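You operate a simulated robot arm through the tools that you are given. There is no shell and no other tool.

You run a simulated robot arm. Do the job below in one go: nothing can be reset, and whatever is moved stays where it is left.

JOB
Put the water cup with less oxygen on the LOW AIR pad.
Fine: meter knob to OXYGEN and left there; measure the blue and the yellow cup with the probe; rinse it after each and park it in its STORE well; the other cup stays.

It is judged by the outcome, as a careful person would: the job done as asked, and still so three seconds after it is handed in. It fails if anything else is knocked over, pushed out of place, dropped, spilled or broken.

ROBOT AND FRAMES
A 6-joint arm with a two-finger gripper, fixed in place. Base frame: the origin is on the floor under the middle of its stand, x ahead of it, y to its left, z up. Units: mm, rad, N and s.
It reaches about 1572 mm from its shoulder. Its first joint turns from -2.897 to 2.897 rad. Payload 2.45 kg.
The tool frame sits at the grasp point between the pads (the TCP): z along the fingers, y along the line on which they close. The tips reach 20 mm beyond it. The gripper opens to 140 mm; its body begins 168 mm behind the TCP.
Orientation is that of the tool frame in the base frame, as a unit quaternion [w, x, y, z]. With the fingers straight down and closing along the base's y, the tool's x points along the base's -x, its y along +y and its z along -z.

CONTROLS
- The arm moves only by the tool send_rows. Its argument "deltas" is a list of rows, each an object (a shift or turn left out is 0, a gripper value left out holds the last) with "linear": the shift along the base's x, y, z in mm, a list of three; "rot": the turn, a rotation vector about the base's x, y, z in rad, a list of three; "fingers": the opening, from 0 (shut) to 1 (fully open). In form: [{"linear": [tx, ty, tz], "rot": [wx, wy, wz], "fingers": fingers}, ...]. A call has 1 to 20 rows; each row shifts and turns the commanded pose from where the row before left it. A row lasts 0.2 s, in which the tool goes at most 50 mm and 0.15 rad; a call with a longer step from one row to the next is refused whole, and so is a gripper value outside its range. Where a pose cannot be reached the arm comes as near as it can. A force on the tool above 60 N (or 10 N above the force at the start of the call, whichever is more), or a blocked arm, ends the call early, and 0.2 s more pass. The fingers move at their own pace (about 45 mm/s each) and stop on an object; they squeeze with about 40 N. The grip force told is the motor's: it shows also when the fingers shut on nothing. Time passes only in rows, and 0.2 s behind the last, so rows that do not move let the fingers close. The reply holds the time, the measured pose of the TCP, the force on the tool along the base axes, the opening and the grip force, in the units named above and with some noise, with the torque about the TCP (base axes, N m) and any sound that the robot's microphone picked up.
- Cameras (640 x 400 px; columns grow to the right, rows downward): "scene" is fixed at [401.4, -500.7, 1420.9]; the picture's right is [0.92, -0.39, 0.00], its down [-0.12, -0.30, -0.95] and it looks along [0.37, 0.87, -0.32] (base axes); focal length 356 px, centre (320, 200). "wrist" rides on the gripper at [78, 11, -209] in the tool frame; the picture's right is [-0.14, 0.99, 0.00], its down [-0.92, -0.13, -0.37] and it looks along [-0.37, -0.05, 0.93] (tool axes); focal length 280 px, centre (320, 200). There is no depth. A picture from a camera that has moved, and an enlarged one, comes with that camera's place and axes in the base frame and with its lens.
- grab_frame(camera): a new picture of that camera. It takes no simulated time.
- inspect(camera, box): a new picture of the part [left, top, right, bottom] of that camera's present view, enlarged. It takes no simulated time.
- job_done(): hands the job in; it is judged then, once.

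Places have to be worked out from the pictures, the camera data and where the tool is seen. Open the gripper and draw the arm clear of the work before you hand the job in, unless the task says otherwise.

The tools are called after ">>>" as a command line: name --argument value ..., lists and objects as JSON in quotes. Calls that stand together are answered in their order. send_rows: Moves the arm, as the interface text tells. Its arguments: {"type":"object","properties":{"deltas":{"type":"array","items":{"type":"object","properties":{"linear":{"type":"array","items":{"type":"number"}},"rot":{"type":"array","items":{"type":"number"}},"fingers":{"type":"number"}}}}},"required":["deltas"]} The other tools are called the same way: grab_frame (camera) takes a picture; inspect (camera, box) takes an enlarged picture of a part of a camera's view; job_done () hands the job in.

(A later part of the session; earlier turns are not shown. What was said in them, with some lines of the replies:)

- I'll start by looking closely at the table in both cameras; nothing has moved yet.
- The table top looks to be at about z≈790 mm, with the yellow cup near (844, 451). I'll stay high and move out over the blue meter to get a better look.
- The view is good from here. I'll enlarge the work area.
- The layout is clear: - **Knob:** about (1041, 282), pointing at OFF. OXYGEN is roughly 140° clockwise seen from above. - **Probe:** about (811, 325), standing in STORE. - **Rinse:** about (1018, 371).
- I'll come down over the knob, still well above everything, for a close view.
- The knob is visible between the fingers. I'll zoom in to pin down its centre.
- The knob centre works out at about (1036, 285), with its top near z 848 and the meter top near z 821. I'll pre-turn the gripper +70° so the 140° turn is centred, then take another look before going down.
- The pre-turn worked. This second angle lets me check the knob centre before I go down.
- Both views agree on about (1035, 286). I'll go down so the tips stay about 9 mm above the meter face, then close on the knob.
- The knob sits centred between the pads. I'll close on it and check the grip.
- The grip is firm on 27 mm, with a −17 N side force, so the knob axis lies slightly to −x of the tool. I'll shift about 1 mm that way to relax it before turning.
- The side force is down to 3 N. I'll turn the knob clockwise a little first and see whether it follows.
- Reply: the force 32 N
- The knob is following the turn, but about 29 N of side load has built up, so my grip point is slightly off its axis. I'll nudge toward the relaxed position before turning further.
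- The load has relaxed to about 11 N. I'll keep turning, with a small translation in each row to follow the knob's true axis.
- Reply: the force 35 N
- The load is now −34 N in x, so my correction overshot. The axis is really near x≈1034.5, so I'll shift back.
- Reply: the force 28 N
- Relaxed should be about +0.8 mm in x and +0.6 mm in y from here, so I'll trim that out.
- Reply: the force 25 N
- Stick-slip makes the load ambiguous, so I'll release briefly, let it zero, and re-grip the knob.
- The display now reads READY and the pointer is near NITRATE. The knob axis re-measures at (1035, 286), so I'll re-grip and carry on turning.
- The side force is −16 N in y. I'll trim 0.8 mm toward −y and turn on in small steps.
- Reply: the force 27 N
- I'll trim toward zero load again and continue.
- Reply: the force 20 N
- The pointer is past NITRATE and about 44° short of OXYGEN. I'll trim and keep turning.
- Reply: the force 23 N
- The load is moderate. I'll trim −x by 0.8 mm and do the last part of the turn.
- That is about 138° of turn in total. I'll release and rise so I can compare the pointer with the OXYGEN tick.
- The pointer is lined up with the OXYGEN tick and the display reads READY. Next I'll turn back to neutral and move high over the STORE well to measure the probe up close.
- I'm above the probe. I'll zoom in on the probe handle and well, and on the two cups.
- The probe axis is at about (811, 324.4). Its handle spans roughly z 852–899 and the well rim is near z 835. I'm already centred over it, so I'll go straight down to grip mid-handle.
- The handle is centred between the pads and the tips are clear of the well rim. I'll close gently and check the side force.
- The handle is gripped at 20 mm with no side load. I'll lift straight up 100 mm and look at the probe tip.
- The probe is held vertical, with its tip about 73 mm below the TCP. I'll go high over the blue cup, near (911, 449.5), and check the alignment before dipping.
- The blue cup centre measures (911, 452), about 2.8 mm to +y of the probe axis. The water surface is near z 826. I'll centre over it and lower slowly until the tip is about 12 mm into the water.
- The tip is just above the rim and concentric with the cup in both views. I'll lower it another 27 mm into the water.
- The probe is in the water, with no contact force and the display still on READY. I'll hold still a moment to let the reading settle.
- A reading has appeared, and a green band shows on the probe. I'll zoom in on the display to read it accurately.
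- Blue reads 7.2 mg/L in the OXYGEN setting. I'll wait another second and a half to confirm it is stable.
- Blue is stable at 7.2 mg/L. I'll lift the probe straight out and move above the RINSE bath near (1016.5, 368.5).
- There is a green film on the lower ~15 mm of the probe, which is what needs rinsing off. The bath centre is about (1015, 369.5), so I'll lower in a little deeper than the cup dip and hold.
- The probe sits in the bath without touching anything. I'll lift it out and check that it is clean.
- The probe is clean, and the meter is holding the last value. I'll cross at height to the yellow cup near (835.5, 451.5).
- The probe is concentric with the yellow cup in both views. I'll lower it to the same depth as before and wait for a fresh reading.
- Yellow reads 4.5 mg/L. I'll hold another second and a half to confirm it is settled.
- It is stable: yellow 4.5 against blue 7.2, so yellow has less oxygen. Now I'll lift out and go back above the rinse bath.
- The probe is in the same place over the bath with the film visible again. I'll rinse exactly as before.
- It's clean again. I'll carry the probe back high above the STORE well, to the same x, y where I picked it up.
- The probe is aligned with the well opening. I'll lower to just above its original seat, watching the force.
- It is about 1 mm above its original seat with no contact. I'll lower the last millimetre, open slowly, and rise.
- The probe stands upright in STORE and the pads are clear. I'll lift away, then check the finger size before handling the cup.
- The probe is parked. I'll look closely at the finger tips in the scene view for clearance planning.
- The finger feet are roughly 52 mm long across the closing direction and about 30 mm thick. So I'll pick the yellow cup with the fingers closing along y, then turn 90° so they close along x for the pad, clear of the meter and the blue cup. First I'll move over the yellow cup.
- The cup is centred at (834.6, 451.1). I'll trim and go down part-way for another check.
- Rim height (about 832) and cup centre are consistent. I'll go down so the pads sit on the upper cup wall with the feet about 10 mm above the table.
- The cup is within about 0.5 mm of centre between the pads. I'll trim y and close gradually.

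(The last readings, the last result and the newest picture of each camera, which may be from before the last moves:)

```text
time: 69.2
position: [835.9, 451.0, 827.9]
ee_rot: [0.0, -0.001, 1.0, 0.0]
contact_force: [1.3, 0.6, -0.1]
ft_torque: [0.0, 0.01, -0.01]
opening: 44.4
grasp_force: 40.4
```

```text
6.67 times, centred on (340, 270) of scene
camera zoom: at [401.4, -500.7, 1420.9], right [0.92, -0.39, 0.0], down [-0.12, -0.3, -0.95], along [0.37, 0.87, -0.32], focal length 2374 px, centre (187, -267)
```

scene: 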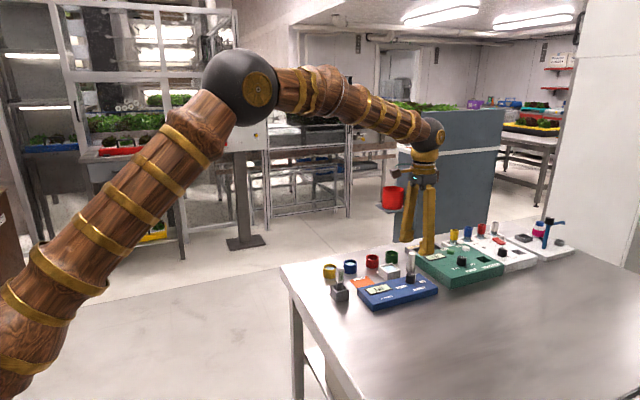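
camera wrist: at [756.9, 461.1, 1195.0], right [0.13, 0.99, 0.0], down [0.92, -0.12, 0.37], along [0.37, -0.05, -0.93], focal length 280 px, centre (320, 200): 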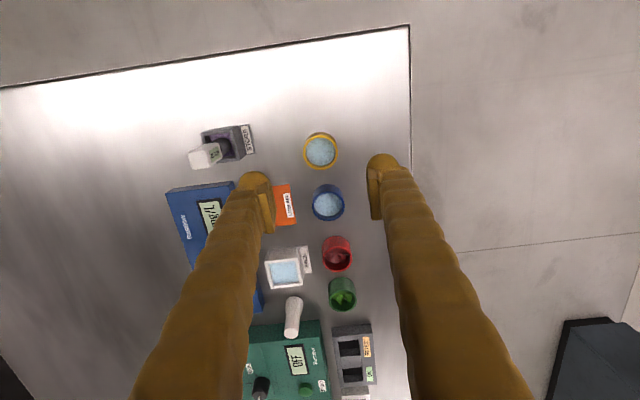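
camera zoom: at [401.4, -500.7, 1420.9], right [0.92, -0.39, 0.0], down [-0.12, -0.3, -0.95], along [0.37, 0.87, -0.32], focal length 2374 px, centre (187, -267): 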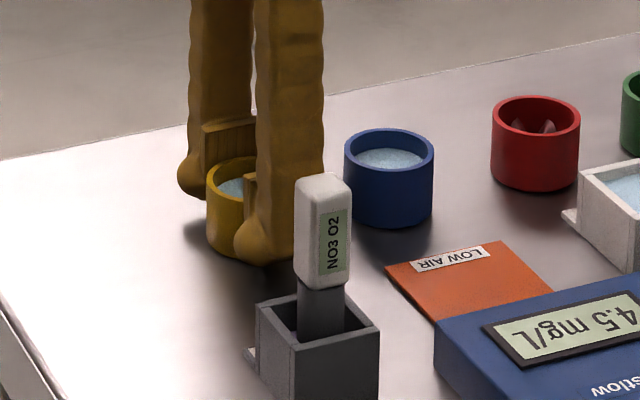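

The cup is gripped at 44.4 mm with 40 N. I'll lift it straight up, slowly.

>>> send_rows --deltas '[{"linear": [0, 0, 1]}, {"linear": [0, 0, 3]}, {"linear": [0, 0, 5]}, {"linear": [0, 0, 7]}, {"linear": [0, 0, 8]}, {"linear": [0, 0, 8]}, {"linear": [0, 0, 8]}, {"linear": [0, 0, 7]}, {"linear": [0, 0, 4]}, {"linear": [0, 0, 2]}, {}]'

>>> inspect --camera "scene" --box '[300, 230, 380, 290]'

>>> inspect --camera "wrist" --box '[220, 120, 420, 245]'

```text
time: 71.6
position: [835.8, 452.2, 879.7]
ee_rot: [-0.001, -0.002, 1.0, 0.001]
contact_force: [0.2, 0.0, -0.5]
ft_torque: [-0.03, 0.0, -0.03]
opening: 44.3
grasp_force: 39.9
```

```text
6.67 times, centred on (340, 260) of scene
camera zoom: at [401.4, -500.7, 1420.9], right [0.92, -0.39, 0.0], down [-0.12, -0.3, -0.95], along [0.37, 0.87, -0.32], focal length 2374 px, centre (187, -200)
```

zoom: 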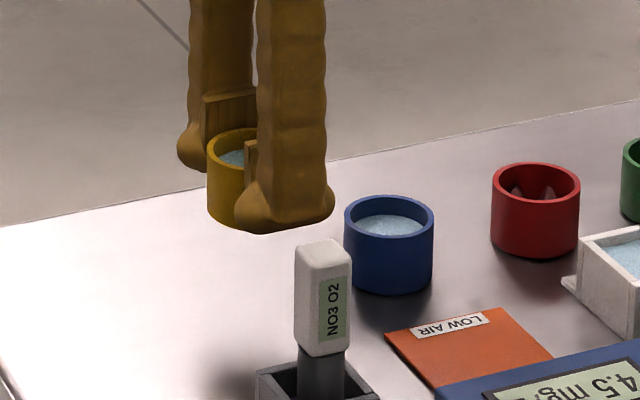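

```text
3.20 times, centred on (320, 182) of wrist
camera zoom: at [756.3, 462.1, 1089.9], right [0.13, 0.99, 0.0], down [0.92, -0.12, 0.37], along [0.37, -0.05, -0.93], focal length 897 px, centre (320, 256)
```

zoom: 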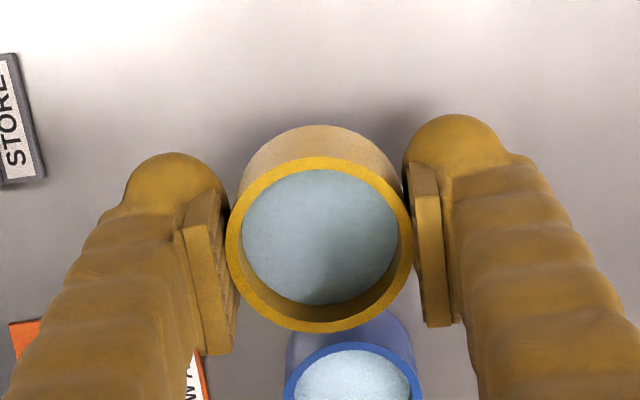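

The cup is lifted level with its water intact. I'll carry it slowly to above the LOW AIR pad at about (915, 366), turning the gripper +90° on the way.

>>> send_rows --deltas '[{"linear": [1, -1, 0], "rot": [0, 0, 0.02]}, {"linear": [2, -2.2, 0], "rot": [0, 0, 0.04]}, {"linear": [3.5, -3.7, 0], "rot": [0, 0, 0.07]}, {"linear": [4.5, -4.8, 0], "rot": [0, 0, 0.085]}, {"linear": [4.5, -4.8, 0], "rot": [0, 0, 0.085]}, {"linear": [4.5, -4.8, 0], "rot": [0, 0, 0.085]}, {"linear": [4.5, -4.8, 0], "rot": [0, 0, 0.085]}, {"linear": [4.5, -4.8, 0], "rot": [0, 0, 0.085]}, {"linear": [4.5, -4.8, 0], "rot": [0, 0, 0.085]}, {"linear": [4.5, -4.8, 0], "rot": [0, 0, 0.085]}, {"linear": [4.5, -4.8, 0], "rot": [0, 0, 0.085]}, {"linear": [4.5, -4.8, 0], "rot": [0, 0, 0.085]}, {"linear": [4.5, -4.8, 0], "rot": [0, 0, 0.085]}, {"linear": [4.5, -4.8, 0], "rot": [0, 0, 0.085]}, {"linear": [4.5, -4.8, 0], "rot": [0, 0, 0.085]}, {"linear": [4.5, -4.8, 0], "rot": [0, 0, 0.085]}, {"linear": [4.5, -4.8, 0], "rot": [0, 0, 0.085]}, {"linear": [4.5, -4.8, 0], "rot": [0, 0, 0.085]}, {"linear": [4, -4.1, 0], "rot": [0, 0, 0.085]}, {"linear": [2.5, -2.3, 0], "rot": [0, 0, 0.0558]}]'

>>> send_rows --deltas '[{}, {}]'

>>> grab_frame --camera "wrist"

>>> inspect --camera "scene" --box '[320, 220, 420, 300]'

```text
time: 75.8
position: [916.7, 367.0, 881.4]
ee_rot: [0.0, -0.7, 0.714, 0.0]
contact_force: [-0.5, -0.2, -0.1]
ft_torque: [-0.02, -0.03, 0.0]
opening: 44.5
grasp_force: 40.2
```

```text
time: 76.4
position: [915.9, 366.6, 881.4]
ee_rot: [-0.001, -0.699, 0.715, 0.0]
contact_force: [-0.1, 0.5, -0.3]
ft_torque: [0.01, -0.02, -0.04]
opening: 44.5
grasp_force: 39.6
```

```text
taken
camera wrist: at [902.8, 288.4, 1089.4], right [-0.99, 0.16, 0.0], down [0.15, 0.92, 0.37], along [0.06, 0.36, -0.93], focal length 280 px, centre (320, 200)
```

wrist: 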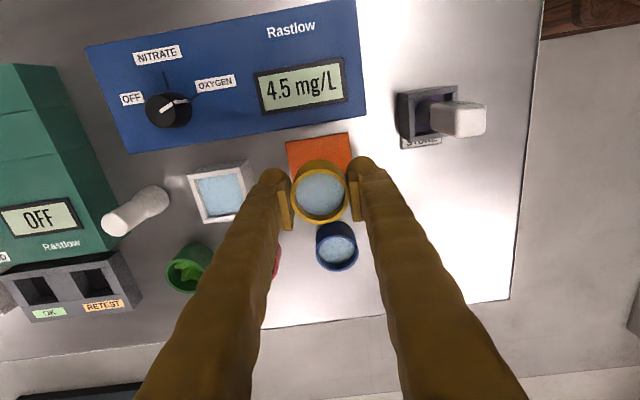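

```text
5.00 times, centred on (370, 260) of scene
camera zoom: at [401.4, -500.7, 1420.9], right [0.92, -0.39, 0.0], down [-0.12, -0.3, -0.95], along [0.37, 0.87, -0.32], focal length 1781 px, centre (70, -100)
```

zoom: 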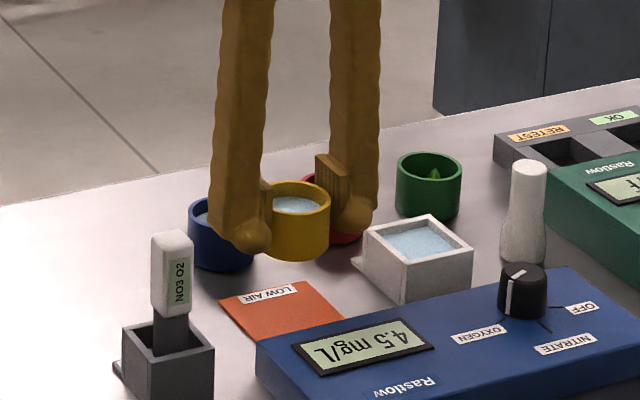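

I'm over the pad area. I'll zoom in to work out where the pad is relative to the cup.

>>> inspect --camera "wrist" --box '[260, 120, 380, 195]'

>>> inspect --camera "wrist" --box '[260, 170, 380, 280]'

```text
5.33 times, centred on (320, 158) of wrist
camera zoom: at [902.8, 288.4, 1089.4], right [-0.99, 0.16, 0.0], down [0.15, 0.92, 0.37], along [0.06, 0.36, -0.93], focal length 1495 px, centre (320, 427)
```

zoom: 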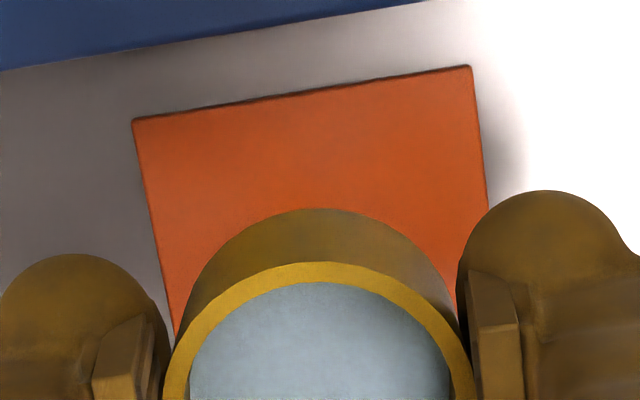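

```text
3.64 times, centred on (320, 225) of wrist
camera zoom: at [902.8, 288.4, 1089.4], right [-0.99, 0.16, 0.0], down [0.15, 0.92, 0.37], along [0.06, 0.36, -0.93], focal length 1020 px, centre (320, 109)
```

zoom: 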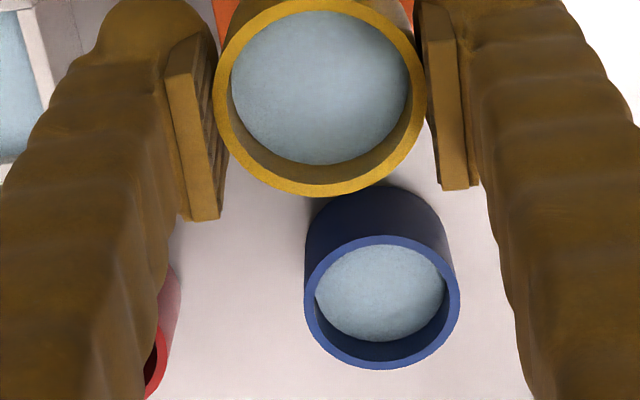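

The cup axis (915.4, 366.2) is within 1–2 mm of the pad centre (915.5, 366.5). I'll lower gently, then do the last few millimetres in small steps while watching for contact.

>>> send_rows --deltas '[{"linear": [0, 0, -2]}, {"linear": [0, 0, -5]}, {"linear": [0, 0, -7]}, {"linear": [0, 0, -8]}, {"linear": [0, 0, -8]}, {"linear": [0, 0, -7]}, {"linear": [0, 0, -5]}, {"linear": [0, 0, -3]}, {"linear": [0, 0, -1.5]}, {}]'

>>> inspect --camera "wrist" --box '[220, 110, 420, 235]'

>>> inspect --camera "scene" --box '[330, 240, 410, 300]'

```text
time: 78.6
position: [916.7, 366.8, 833.9]
ee_rot: [0.0, -0.7, 0.714, 0.0]
contact_force: [0.2, -0.5, -0.3]
ft_torque: [-0.02, 0.01, 0.02]
opening: 44.6
grasp_force: 39.9
```

```text
3.20 times, centred on (320, 172) of wrist
camera zoom: at [902.5, 288.4, 1043.2], right [-0.99, 0.16, 0.0], down [0.15, 0.92, 0.37], along [0.06, 0.36, -0.93], focal length 897 px, centre (320, 288)
```

zoom: 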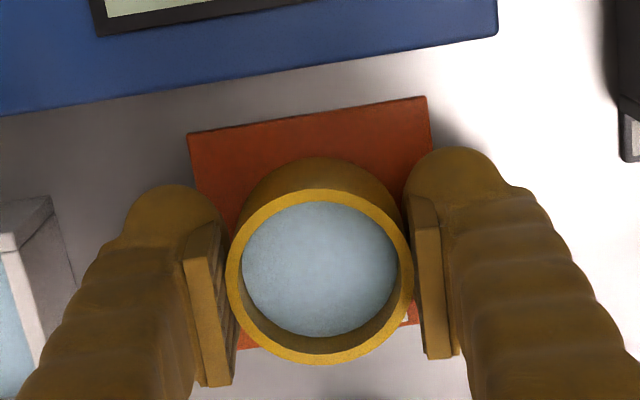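

```text
6.67 times, centred on (370, 270) of scene
camera zoom: at [401.4, -500.7, 1420.9], right [0.92, -0.39, 0.0], down [-0.12, -0.3, -0.95], along [0.37, 0.87, -0.32], focal length 2374 px, centre (-13, -267)
```

zoom: 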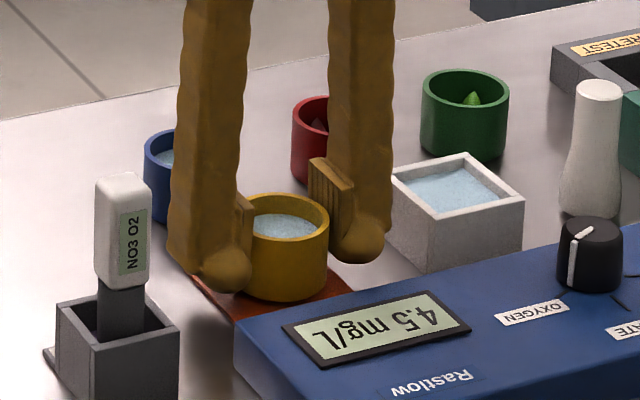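

The cup is about 5 mm above the pad and well inside it. I'll trim 1.2 mm in −x and lower gently.

>>> send_rows --deltas '[{"linear": [-0.6, 0.3, -1]}, {"linear": [-0.6, 0.3, -1]}, {"linear": [0, 0, -0.8]}, {"linear": [0, 0, -0.5]}, {}]'

```text
time: 79.8
position: [914.8, 366.9, 830.8]
ee_rot: [-0.001, -0.7, 0.714, 0.0]
contact_force: [0.1, -0.1, -0.2]
ft_torque: [-0.02, 0.0, 0.02]
opening: 44.5
grasp_force: 39.7
```

There's no contact yet, so I'll continue in half-millimetre steps.

>>> send_rows --deltas '[{"linear": [0, 0, -0.5]}, {"linear": [0, 0, -0.5]}, {}]'

>>> inspect --camera "scene" --box '[350, 255, 398, 285]'

```text
time: 80.6
position: [915.5, 366.8, 831.2]
ee_rot: [0.0, -0.7, 0.714, 0.0]
contact_force: [-1.4, -3.5, 11.3]
ft_torque: [-0.05, 0.06, -0.02]
opening: 44.4
grasp_force: 40.4
```

```text
13.33 times, centred on (374, 270) of scene
camera zoom: at [401.4, -500.7, 1420.9], right [0.92, -0.39, 0.0], down [-0.12, -0.3, -0.95], along [0.37, 0.87, -0.32], focal length 4749 px, centre (-400, -733)
```

zoom: 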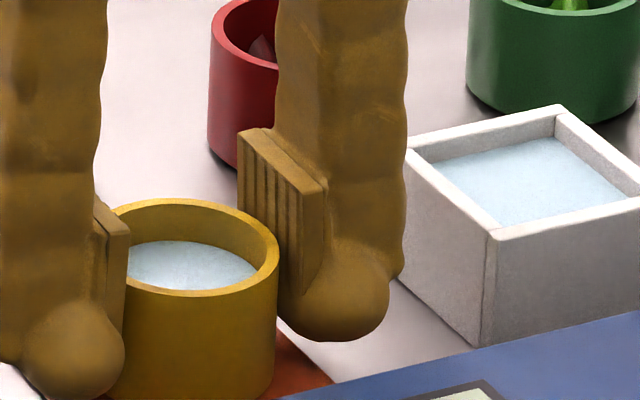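

The cup is now resting on the pad, with about 11 N upward. I'll ease off slightly and open slowly to about 62 mm.

>>> send_rows --deltas '[{"linear": [0, 0, 0.4]}, {}, {"fingers": 0.33}, {"fingers": 0.36}, {"fingers": 0.4}, {"fingers": 0.44}, {}, {}]'

>>> inspect --camera "wrist" --box '[220, 110, 420, 235]'

>>> inspect --camera "scene" --box '[330, 240, 410, 300]'

```text
time: 82.4
position: [914.1, 366.6, 830.3]
ee_rot: [0.0, -0.699, 0.715, 0.0]
contact_force: [-0.3, 0.2, 0.3]
ft_torque: [0.0, 0.04, 0.04]
opening: 61.9
grasp_force: 0.2
```

```text
3.20 times, centred on (320, 172) of wrist
camera zoom: at [901.5, 288.8, 1039.2], right [-0.99, 0.16, 0.0], down [0.15, 0.92, 0.37], along [0.06, 0.36, -0.93], focal length 897 px, centre (320, 288)
```

zoom: 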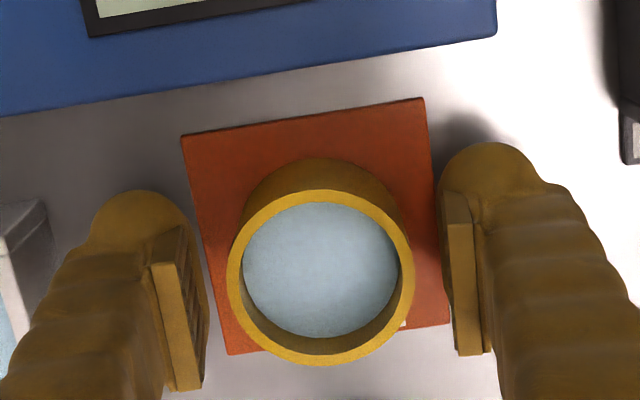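

```text
6.67 times, centred on (370, 270) of scene
camera zoom: at [401.4, -500.7, 1420.9], right [0.92, -0.39, 0.0], down [-0.12, -0.3, -0.95], along [0.37, 0.87, -0.32], focal length 2374 px, centre (-13, -267)
```

zoom: 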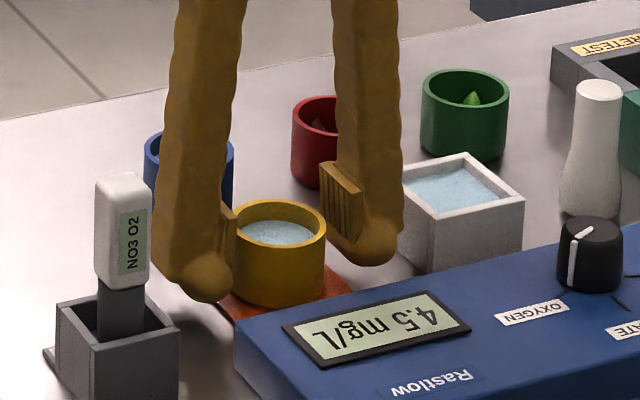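

The cup stands on the pad with its water intact and the fingers are clear of it. I'll rise straight up and then draw back.

>>> send_rows --deltas '[{"linear": [0, 0, 6]}, {"linear": [0, 0, 15]}, {"linear": [0, 0, 25]}, {"linear": [0, 0, 35]}, {"linear": [0, 0, 40]}, {"linear": [0, 0, 40]}, {"linear": [0, 0, 40]}, {"linear": [0, 0, 40]}, {"linear": [0, 0, 40]}, {"linear": [-35, 0, 20]}, {"linear": [-40, 0, 0]}, {"linear": [-40, 0, 0]}, {"linear": [-40, 0, 0]}, {"linear": [-40, 0, 0]}, {"linear": [-30, 0, 0]}, {}, {}]'

>>> grab_frame --camera "scene"

>>> inspect --camera "scene" --box '[320, 235, 420, 305]'

>>> grab_frame --camera "wrist"

```text
time: 86.0
position: [691.5, 366.2, 1131.0]
ee_rot: [0.0, -0.7, 0.714, 0.0]
contact_force: [0.4, 0.9, 0.9]
ft_torque: [-0.02, 0.03, 0.0]
opening: 61.6
grasp_force: 0.1
```

```text
taken
```

scene: 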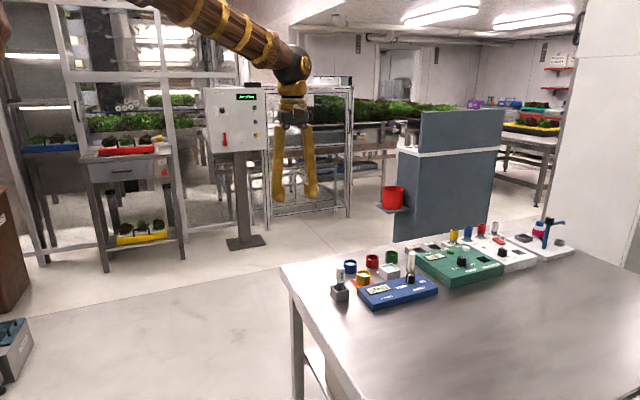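

```text
5.71 times, centred on (370, 270) of scene
camera zoom: at [401.4, -500.7, 1420.9], right [0.92, -0.39, 0.0], down [-0.12, -0.3, -0.95], along [0.37, 0.87, -0.32], focal length 2035 px, centre (34, -200)
```

zoom: 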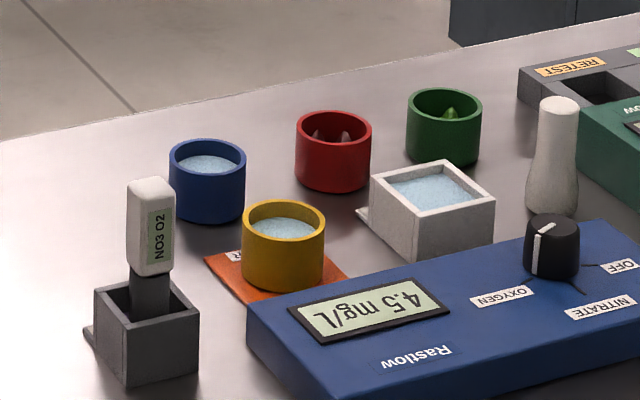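

```text
taken
camera wrist: at [677.1, 288.7, 1341.0], right [-0.99, 0.16, 0.0], down [0.15, 0.92, 0.37], along [0.06, 0.36, -0.93], focal length 280 px, centre (320, 200)
```

wrist: 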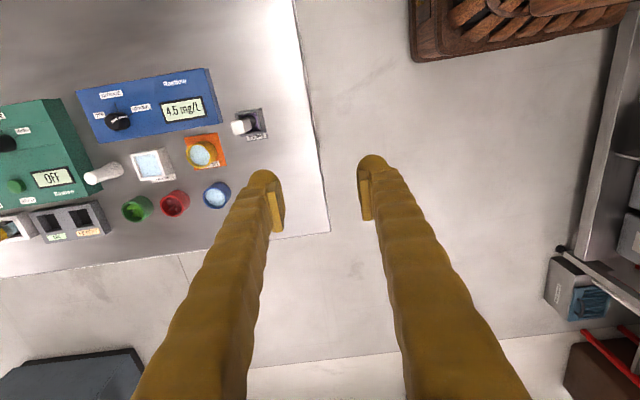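

Everything is standing in place. I'll open the gripper fully, check the knob pointer and the cup on its pad from the wrist view, then hand in.

>>> send_rows --deltas '[{"fingers": 1.0}, {}, {}, {}, {}, {}]'

>>> inspect --camera "wrist" --box '[70, 60, 290, 220]'

>>> inspect --camera "scene" --box '[395, 265, 435, 295]'

```text
time: 87.4
position: [691.4, 367.4, 1133.3]
ee_rot: [0.001, -0.7, 0.715, 0.0]
contact_force: [-0.8, 0.9, 0.5]
ft_torque: [0.04, 0.02, -0.02]
opening: 140.0
grasp_force: 0.1
```

```text
2.50 times, centred on (180, 140) of wrist
camera zoom: at [677.2, 288.7, 1341.0], right [-0.99, 0.16, 0.0], down [0.15, 0.92, 0.37], along [0.06, 0.36, -0.93], focal length 701 px, centre (670, 350)
```

zoom: 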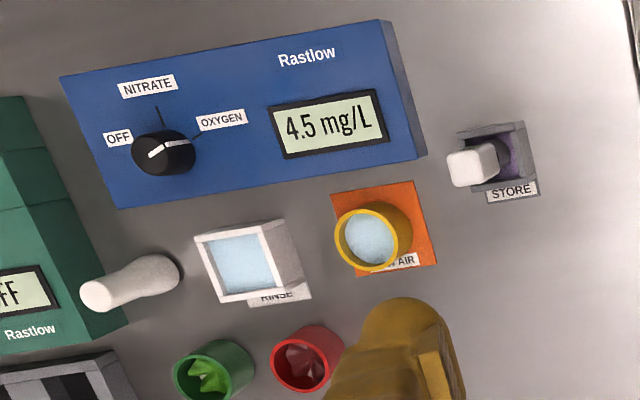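

```text
13.33 times, centred on (415, 280) of scene
camera zoom: at [401.4, -500.7, 1420.9], right [0.92, -0.39, 0.0], down [-0.12, -0.3, -0.95], along [0.37, 0.87, -0.32], focal length 4749 px, centre (-947, -867)
```

zoom: 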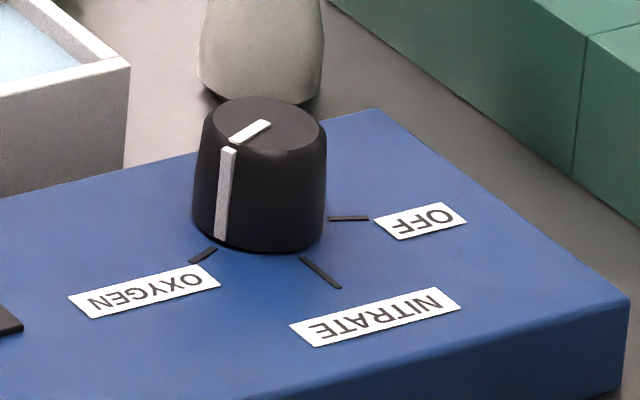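

The yellow cup (4.5 mg/L, against 7.2 for blue) stands on the LOW AIR pad and the blue cup is where it was. The clean probe is parked in STORE, the knob points at OXYGEN, and the arm is clear with the gripper open, so I'm handing in.

>>> job_done

```text
The job is handed in.
```

The yellow cup has less oxygen, so I put it on the LOW AIR pad. It read 4.5 mg/L and the blue cup read 7.2 mg/L.

- **Meter:** the knob is on OXYGEN and left there. Both readings stayed the same when I checked again a second or two later.
- **Probe:** I rinsed it after each cup, checked it was clean both times, and parked it in its STORE well.
- **Cups:** the yellow cup stands on the pad with its water intact. I didn't move the blue cup.
- **Everything else:** I saw nothing knocked over, moved or spilled in the last pictures. The gripper is open and the arm is drawn back from the table.
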